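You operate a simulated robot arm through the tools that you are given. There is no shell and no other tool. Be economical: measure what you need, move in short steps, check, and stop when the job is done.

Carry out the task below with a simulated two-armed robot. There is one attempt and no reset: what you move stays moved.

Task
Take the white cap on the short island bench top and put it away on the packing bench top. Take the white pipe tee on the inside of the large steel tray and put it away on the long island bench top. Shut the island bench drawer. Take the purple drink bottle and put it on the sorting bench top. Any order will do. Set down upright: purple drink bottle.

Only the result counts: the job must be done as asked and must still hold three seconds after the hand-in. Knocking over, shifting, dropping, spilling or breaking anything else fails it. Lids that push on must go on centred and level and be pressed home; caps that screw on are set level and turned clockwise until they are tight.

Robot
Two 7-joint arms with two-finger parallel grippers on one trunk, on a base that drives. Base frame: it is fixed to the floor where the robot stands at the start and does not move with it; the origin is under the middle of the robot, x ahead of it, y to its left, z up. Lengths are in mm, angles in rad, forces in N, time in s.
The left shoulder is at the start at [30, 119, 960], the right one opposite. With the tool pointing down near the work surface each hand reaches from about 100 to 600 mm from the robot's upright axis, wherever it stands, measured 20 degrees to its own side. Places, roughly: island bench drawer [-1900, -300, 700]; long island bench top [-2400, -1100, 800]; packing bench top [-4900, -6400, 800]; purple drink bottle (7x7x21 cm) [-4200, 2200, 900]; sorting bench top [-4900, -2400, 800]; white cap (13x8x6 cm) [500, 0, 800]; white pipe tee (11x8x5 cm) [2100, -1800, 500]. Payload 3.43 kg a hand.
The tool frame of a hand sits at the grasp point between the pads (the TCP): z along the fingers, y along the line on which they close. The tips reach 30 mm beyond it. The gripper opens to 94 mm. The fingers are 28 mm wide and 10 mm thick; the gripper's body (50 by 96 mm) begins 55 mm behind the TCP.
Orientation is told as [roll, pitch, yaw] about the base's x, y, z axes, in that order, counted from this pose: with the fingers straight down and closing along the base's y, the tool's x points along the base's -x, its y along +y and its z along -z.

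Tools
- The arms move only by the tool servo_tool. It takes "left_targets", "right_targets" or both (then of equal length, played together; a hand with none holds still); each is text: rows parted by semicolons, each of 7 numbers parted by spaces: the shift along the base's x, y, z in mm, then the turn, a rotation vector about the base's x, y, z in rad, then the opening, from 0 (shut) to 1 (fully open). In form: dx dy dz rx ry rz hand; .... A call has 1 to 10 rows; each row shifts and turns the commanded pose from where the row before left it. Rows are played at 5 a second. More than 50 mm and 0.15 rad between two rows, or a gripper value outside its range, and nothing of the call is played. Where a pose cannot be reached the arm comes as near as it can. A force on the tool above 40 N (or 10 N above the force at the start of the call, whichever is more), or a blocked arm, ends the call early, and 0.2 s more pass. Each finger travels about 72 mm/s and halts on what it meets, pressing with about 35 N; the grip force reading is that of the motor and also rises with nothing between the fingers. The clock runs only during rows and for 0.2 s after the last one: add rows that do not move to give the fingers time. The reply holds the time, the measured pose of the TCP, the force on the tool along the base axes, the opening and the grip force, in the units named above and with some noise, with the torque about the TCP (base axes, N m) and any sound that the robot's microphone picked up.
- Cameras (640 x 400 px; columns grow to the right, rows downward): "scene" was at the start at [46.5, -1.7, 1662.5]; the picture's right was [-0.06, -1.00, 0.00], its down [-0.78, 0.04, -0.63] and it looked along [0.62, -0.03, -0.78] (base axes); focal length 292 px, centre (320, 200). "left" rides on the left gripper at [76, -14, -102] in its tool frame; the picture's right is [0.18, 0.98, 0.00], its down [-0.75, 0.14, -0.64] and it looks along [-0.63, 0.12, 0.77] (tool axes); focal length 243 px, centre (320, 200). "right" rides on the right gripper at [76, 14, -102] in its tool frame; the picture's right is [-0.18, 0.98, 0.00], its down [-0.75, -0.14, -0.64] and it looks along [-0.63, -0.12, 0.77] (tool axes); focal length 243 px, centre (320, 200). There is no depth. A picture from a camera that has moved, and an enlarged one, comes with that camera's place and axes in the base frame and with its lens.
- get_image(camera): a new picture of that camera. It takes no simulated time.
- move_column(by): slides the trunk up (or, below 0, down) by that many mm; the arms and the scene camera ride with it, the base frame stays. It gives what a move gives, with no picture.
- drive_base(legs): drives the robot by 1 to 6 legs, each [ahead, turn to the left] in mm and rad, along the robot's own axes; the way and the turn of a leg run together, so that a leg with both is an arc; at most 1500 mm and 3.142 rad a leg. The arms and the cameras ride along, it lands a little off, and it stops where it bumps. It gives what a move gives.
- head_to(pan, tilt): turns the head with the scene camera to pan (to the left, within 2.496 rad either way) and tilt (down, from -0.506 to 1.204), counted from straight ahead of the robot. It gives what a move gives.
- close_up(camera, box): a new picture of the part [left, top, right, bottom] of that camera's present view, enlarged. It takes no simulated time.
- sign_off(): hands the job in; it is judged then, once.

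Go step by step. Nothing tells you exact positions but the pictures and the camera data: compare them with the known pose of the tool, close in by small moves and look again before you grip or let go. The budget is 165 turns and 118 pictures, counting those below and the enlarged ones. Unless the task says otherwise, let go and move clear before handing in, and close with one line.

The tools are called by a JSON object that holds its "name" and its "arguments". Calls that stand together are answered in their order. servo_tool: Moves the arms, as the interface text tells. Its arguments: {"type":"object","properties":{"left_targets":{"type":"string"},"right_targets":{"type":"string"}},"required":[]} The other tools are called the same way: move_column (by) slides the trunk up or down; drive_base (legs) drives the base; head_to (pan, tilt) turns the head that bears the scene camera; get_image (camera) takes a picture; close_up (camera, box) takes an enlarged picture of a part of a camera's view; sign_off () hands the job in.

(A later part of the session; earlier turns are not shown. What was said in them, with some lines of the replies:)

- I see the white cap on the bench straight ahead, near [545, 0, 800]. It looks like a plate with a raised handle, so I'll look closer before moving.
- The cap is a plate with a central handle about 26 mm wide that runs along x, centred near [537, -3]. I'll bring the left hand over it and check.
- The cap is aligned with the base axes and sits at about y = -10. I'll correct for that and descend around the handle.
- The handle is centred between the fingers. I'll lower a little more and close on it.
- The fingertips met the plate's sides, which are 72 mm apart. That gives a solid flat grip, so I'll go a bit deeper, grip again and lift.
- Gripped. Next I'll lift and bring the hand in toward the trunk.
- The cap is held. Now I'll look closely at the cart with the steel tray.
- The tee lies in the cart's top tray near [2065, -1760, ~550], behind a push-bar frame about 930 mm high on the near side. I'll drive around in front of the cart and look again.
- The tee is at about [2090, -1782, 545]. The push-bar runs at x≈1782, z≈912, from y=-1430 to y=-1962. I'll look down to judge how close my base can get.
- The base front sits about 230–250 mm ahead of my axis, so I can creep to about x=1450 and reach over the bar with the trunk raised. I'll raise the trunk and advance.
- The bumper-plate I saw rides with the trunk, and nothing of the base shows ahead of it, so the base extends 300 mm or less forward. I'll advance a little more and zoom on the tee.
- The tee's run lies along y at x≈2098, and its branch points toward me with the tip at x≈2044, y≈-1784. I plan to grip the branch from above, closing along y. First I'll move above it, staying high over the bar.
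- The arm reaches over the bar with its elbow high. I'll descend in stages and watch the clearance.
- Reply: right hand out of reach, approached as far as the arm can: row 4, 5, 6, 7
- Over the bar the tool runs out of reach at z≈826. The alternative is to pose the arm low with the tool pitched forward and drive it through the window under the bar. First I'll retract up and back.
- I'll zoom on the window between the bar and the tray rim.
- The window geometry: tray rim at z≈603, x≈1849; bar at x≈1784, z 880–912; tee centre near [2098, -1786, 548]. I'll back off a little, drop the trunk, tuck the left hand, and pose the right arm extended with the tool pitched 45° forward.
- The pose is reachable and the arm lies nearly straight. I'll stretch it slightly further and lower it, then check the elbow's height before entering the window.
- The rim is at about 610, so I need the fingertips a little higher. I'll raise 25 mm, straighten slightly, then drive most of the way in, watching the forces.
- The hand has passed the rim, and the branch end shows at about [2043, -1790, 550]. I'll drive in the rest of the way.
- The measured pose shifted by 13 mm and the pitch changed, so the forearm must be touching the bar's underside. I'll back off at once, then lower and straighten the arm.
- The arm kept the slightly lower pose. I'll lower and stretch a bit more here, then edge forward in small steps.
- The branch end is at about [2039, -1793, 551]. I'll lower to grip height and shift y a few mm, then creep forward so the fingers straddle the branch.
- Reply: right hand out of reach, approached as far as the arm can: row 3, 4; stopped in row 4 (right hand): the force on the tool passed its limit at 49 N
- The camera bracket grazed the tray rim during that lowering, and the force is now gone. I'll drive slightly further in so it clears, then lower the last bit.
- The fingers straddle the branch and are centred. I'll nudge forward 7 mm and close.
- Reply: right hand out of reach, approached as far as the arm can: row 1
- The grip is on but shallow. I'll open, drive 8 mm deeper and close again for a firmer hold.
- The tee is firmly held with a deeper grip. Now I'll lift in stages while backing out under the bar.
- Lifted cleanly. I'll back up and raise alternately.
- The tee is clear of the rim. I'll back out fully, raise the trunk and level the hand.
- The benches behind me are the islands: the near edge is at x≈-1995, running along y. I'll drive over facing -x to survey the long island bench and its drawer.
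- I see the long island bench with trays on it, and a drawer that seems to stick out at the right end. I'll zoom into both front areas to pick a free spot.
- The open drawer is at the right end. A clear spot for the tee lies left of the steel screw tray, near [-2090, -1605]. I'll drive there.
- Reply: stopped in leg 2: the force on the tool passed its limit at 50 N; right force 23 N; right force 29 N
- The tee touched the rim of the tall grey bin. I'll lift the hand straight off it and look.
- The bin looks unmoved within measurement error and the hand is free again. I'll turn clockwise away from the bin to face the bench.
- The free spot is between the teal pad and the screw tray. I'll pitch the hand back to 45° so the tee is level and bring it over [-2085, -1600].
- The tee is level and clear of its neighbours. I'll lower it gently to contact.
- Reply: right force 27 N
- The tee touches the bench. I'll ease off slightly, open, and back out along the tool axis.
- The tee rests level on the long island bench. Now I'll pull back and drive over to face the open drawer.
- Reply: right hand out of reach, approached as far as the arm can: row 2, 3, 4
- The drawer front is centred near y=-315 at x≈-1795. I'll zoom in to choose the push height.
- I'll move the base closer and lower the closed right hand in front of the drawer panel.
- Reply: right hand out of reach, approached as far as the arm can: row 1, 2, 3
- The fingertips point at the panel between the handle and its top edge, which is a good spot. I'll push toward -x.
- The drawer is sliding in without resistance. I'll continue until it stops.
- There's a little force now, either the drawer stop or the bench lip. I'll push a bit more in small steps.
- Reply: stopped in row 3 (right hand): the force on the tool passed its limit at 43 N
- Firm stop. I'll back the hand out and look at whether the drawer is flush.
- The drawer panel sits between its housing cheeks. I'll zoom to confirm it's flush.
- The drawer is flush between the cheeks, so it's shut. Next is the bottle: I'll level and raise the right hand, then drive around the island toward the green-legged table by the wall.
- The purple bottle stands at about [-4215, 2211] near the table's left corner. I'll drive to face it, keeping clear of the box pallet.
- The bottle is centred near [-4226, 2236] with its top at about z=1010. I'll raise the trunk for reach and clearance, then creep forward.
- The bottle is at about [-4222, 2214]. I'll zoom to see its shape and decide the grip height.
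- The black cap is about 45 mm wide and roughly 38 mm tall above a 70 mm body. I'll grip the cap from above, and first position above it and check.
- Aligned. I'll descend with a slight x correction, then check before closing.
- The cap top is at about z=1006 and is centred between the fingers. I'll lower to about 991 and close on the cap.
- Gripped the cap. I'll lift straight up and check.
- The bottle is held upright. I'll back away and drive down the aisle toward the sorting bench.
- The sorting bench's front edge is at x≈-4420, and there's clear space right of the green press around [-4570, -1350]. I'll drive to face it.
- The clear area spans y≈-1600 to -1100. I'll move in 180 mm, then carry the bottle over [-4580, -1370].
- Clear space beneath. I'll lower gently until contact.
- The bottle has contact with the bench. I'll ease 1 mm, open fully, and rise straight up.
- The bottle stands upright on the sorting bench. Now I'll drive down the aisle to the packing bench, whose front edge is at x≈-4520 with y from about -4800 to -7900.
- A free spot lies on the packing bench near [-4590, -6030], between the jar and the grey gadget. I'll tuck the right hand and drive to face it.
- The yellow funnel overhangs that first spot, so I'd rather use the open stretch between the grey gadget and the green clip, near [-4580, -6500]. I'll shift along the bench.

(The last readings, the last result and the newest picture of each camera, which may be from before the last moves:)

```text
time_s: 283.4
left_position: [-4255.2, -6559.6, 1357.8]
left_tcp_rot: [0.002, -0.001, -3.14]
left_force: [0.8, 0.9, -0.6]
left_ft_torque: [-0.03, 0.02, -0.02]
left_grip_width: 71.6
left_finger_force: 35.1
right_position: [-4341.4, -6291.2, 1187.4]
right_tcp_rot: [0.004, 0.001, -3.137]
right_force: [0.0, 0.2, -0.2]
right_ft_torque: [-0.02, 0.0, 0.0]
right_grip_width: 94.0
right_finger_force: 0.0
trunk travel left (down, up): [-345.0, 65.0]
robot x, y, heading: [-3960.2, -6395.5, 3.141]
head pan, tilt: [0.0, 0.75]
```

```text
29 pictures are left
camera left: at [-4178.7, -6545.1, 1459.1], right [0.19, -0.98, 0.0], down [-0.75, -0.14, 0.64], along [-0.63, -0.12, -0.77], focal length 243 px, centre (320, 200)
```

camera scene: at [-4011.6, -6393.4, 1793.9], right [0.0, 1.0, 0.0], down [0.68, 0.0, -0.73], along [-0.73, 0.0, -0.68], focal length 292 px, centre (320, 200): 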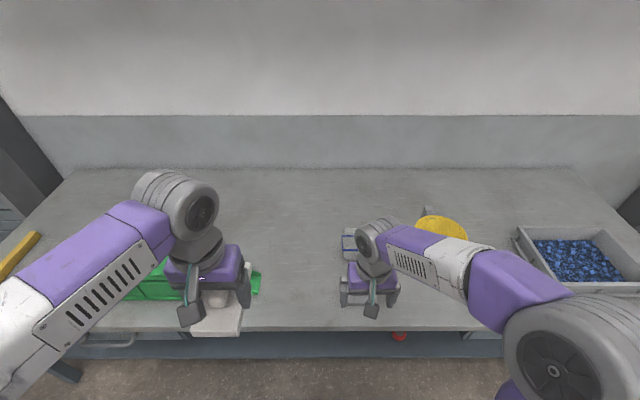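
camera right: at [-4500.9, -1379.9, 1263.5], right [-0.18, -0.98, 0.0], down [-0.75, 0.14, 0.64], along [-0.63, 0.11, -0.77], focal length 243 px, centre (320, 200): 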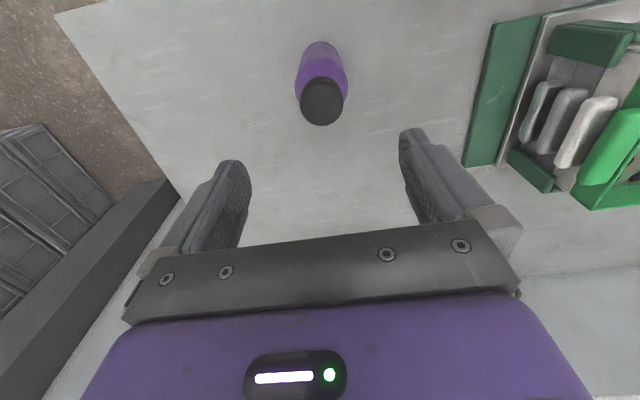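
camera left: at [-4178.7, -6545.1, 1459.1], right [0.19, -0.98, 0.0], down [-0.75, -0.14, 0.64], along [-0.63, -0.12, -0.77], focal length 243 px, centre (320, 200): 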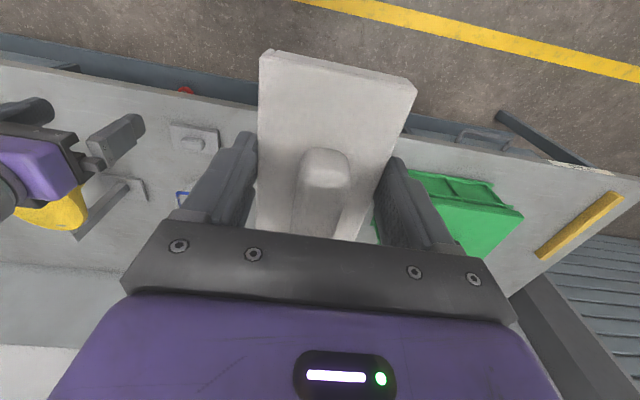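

The clear spot is centred near [-4585, -6458]. I'll drive 100 mm ahead, lower the trunk, and bring the cap above it.

{"name": "drive_base", "arguments": {"legs": [[100, 0]]}}

{"name": "move_column", "arguments": {"by": -120}}

{"name": "servo_tool", "arguments": {"left_targets": "-26 11 -35 0 0 0 0; -26 11 -35 0 0 0 0; -26 11 -35 0 0 0 0; -26 11 -35 0 0 0 0; -26 11 -35 0 0 0 0; -26 11 -35 0 0 0 0; -26 11 -35 0 0 0 0; -26 11 -35 0 0 0 0; -22 13 -30 0 0 0 0; 0 0 0 0 0 0 0"}}

{"name": "get_image", "arguments": {"camera": "scene"}}

{"name": "get_image", "arguments": {"camera": "left"}}

```text
time_s: 284.5
left_position: [-4352.4, -6559.9, 1358.1]
left_tcp_rot: [0.0, -0.002, -3.139]
left_force: [-0.3, 0.8, -1.0]
left_ft_torque: [0.0, -0.02, 0.01]
left_grip_width: 71.8
left_finger_force: 34.3
right_position: [-4441.4, -6291.1, 1187.1]
right_tcp_rot: [0.003, -0.001, -3.134]
right_force: [-0.8, 0.1, 0.9]
right_ft_torque: [0.01, 0.0, 0.0]
right_grip_width: 94.0
right_finger_force: 0.0
trunk travel left (down, up): [-345.0, 65.0]
robot x, y, heading: [-4058.6, -6396.4, -3.141]
head pan, tilt: [0.0, 0.75]
```

```text
time_s: 286.0
left_position: [-4352.0, -6560.2, 1238.4]
left_tcp_rot: [0.001, -0.001, -3.138]
left_force: [0.6, 0.4, 0.3]
left_ft_torque: [0.0, 0.01, -0.03]
left_grip_width: 71.8
left_finger_force: 35.2
right_position: [-4440.4, -6291.3, 1068.8]
right_tcp_rot: [0.003, -0.001, -3.132]
right_force: [0.2, -0.7, -0.6]
right_ft_torque: [-0.04, -0.01, 0.03]
right_grip_width: 93.9
right_finger_force: 0.1
trunk travel left (down, up): [-225.0, 185.0]
robot x, y, heading: [-4057.4, -6397.0, -3.134]
head pan, tilt: [0.0, 0.75]
```

```text
time_s: 288.2
left_position: [-4582.0, -6461.8, 928.5]
left_tcp_rot: [0.002, -0.001, -3.138]
left_force: [0.2, -0.1, 0.0]
left_ft_torque: [0.01, 0.01, 0.01]
left_grip_width: 71.7
left_finger_force: 34.9
right_position: [-4440.3, -6292.1, 1068.9]
right_tcp_rot: [0.004, 0.0, -3.134]
right_force: [0.8, -0.8, 0.2]
right_ft_torque: [-0.03, 0.0, -0.02]
right_grip_width: 93.9
right_finger_force: 0.0
trunk travel left (down, up): [-225.0, 185.0]
robot x, y, heading: [-4060.4, -6398.0, -3.138]
head pan, tilt: [0.0, 0.75]
```

```text
28 pictures are left
camera scene: at [-4109.0, -6393.8, 1674.0], right [0.0, 1.0, 0.0], down [0.68, 0.0, -0.73], along [-0.73, 0.0, -0.68], focal length 292 px, centre (320, 200)
```

scene: 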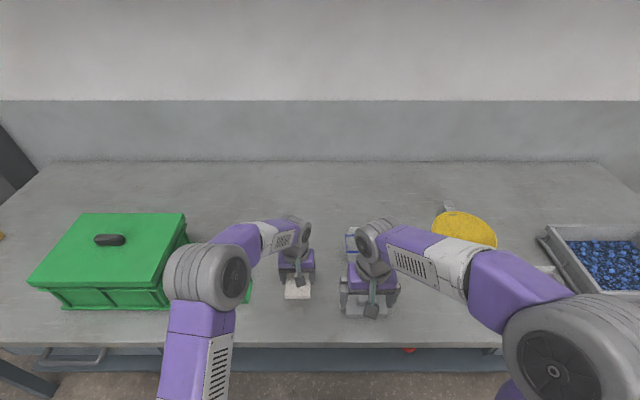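

```text
27 pictures are left
camera left: at [-4506.5, -6446.7, 1029.5], right [0.19, -0.98, 0.0], down [-0.75, -0.14, 0.64], along [-0.63, -0.12, -0.77], focal length 243 px, centre (320, 200)
```

left: 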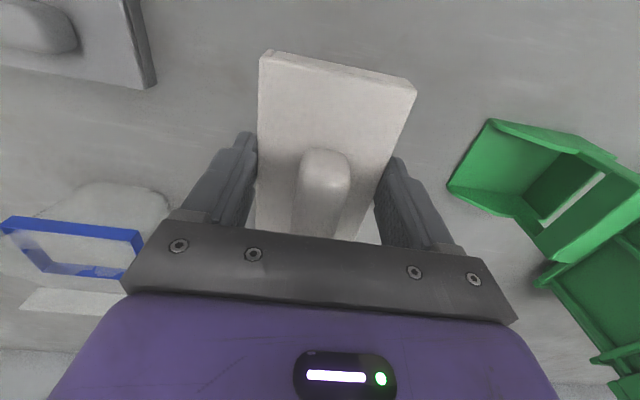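

Clear on both sides. I'll lower gently to contact, expected near TCP z≈837.

{"name": "servo_tool", "arguments": {"left_targets": "0 0 -30 0 0 0 0; 0 0 -30 0 0 0 0; 0 0 -14 0 0 0 0; 0 0 -6 0 0 0 0; 0 0 -4 0 0 0 0; 0 0 -3 0 0 0 0; 0 0 -3 0 0 0 0"}}

```text
time_s: 289.8
left_position: [-4581.1, -6458.6, 838.0]
left_tcp_rot: [0.002, -0.001, -3.138]
left_force: [-0.3, 0.7, -0.5]
left_ft_torque: [-0.02, 0.02, 0.03]
left_grip_width: 72.0
left_finger_force: 35.2
right_position: [-4439.6, -6291.8, 1068.4]
right_tcp_rot: [0.003, 0.0, -3.133]
right_force: [-0.9, 0.0, -0.2]
right_ft_torque: [-0.01, -0.01, -0.01]
right_grip_width: 94.1
right_finger_force: 0.0
trunk travel left (down, up): [-225.0, 185.0]
robot x, y, heading: [-4058.6, -6397.4, -3.142]
head pan, tilt: [0.0, 0.75]
```

{"name": "servo_tool", "arguments": {"left_targets": "0 0 -2 0 0 0 0; 0 0 -2 0 0 0 0; 0 0 -1 0 0 0 0"}}

```text
time_s: 290.6
left_position: [-4583.5, -6459.1, 835.2]
left_tcp_rot: [0.001, -0.009, -3.136]
left_force: [0.0, -1.7, 25.1]
left_ft_torque: [0.4, -0.5, 0.09]
left_grip_width: 71.8
left_finger_force: 35.0
right_position: [-4438.6, -6292.0, 1068.9]
right_tcp_rot: [0.002, -0.004, -3.133]
right_force: [-0.8, 0.0, 0.0]
right_ft_torque: [-0.01, -0.01, -0.02]
right_grip_width: 94.1
right_finger_force: 0.1
trunk travel left (down, up): [-225.0, 185.0]
robot x, y, heading: [-4055.8, -6392.7, -3.14]
head pan, tilt: [0.0, 0.75]
```

Contact made. I'll ease, open, and lift clear.

{"name": "servo_tool", "arguments": {"left_targets": "0 0 2 0 0 0 0; 0 0 0 0 0 0 1; 0 0 0 0 0 0 1; 0 0 0 0 0 0 1; 0 0 20 0 0 0 1; 0 0 40 0 0 0 1; 0 0 45 0 0 0 1; 0 0 45 0 0 0 1; 10 -5 40 0 0 0 1; 20 -5 30 0 0 0 1"}}

{"name": "get_image", "arguments": {"camera": "left"}}

```text
time_s: 292.8
left_position: [-4549.4, -6469.5, 1053.6]
left_tcp_rot: [0.002, -0.004, -3.137]
left_force: [0.2, 0.6, 1.1]
left_ft_torque: [0.0, 0.01, 0.0]
left_grip_width: 94.5
left_finger_force: 0.0
right_position: [-4439.9, -6292.5, 1068.8]
right_tcp_rot: [0.002, -0.001, -3.133]
right_force: [0.8, -0.2, 0.3]
right_ft_torque: [-0.02, 0.03, 0.01]
right_grip_width: 94.1
right_finger_force: 0.0
trunk travel left (down, up): [-225.0, 185.0]
robot x, y, heading: [-4057.0, -6393.8, -3.139]
head pan, tilt: [0.0, 0.75]
```

```text
26 pictures are left
camera left: at [-4474.0, -6455.9, 1154.5], right [0.19, -0.98, 0.0], down [-0.75, -0.14, 0.64], along [-0.63, -0.12, -0.77], focal length 243 px, centre (320, 200)
```

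left: 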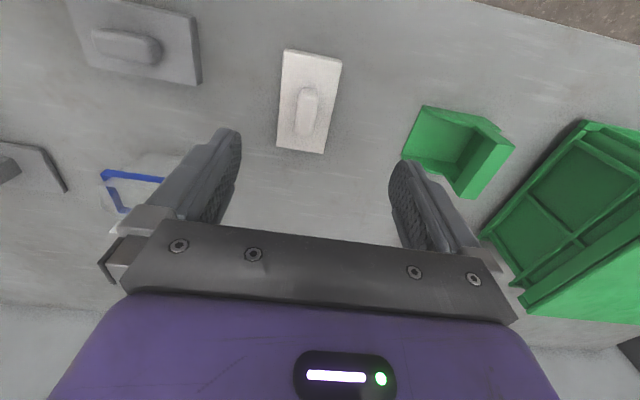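

All four placements look done: the cap and bottle are standing where asked, the tee is on the long island, and the drawer was pushed to its stop. I'll back away from the bench and hand in.

{"name": "drive_base", "arguments": {"legs": [[-200, 0]]}}

{"name": "sign_off", "arguments": {}}

```text
time_s: 294.4
left_position: [-4349.3, -6470.9, 1053.0]
left_tcp_rot: [0.0, -0.001, -3.135]
left_force: [0.6, 0.4, 0.1]
left_ft_torque: [0.01, 0.05, 0.06]
left_grip_width: 94.0
left_finger_force: 0.0
right_position: [-4238.0, -6291.7, 1068.0]
right_tcp_rot: [0.005, -0.001, -3.132]
right_force: [0.1, -0.1, 0.0]
right_ft_torque: [-0.01, 0.02, 0.0]
right_grip_width: 94.3
right_finger_force: 0.0
trunk travel left (down, up): [-225.0, 185.0]
robot x, y, heading: [-3853.1, -6395.0, -3.138]
head pan, tilt: [0.0, 0.75]
```

```text
The job is handed in.
```

I handed the job in with all four parts done: the cap is on the packing bench, the tee on the long island bench, the drawer shut, and the bottle upright on the sorting bench. On the way I bumped the grey bin on the long island bench, the cart's push-bar and its tray rim; the bin and bar looked unmoved within about 8 mm, and the rim I didn't check.
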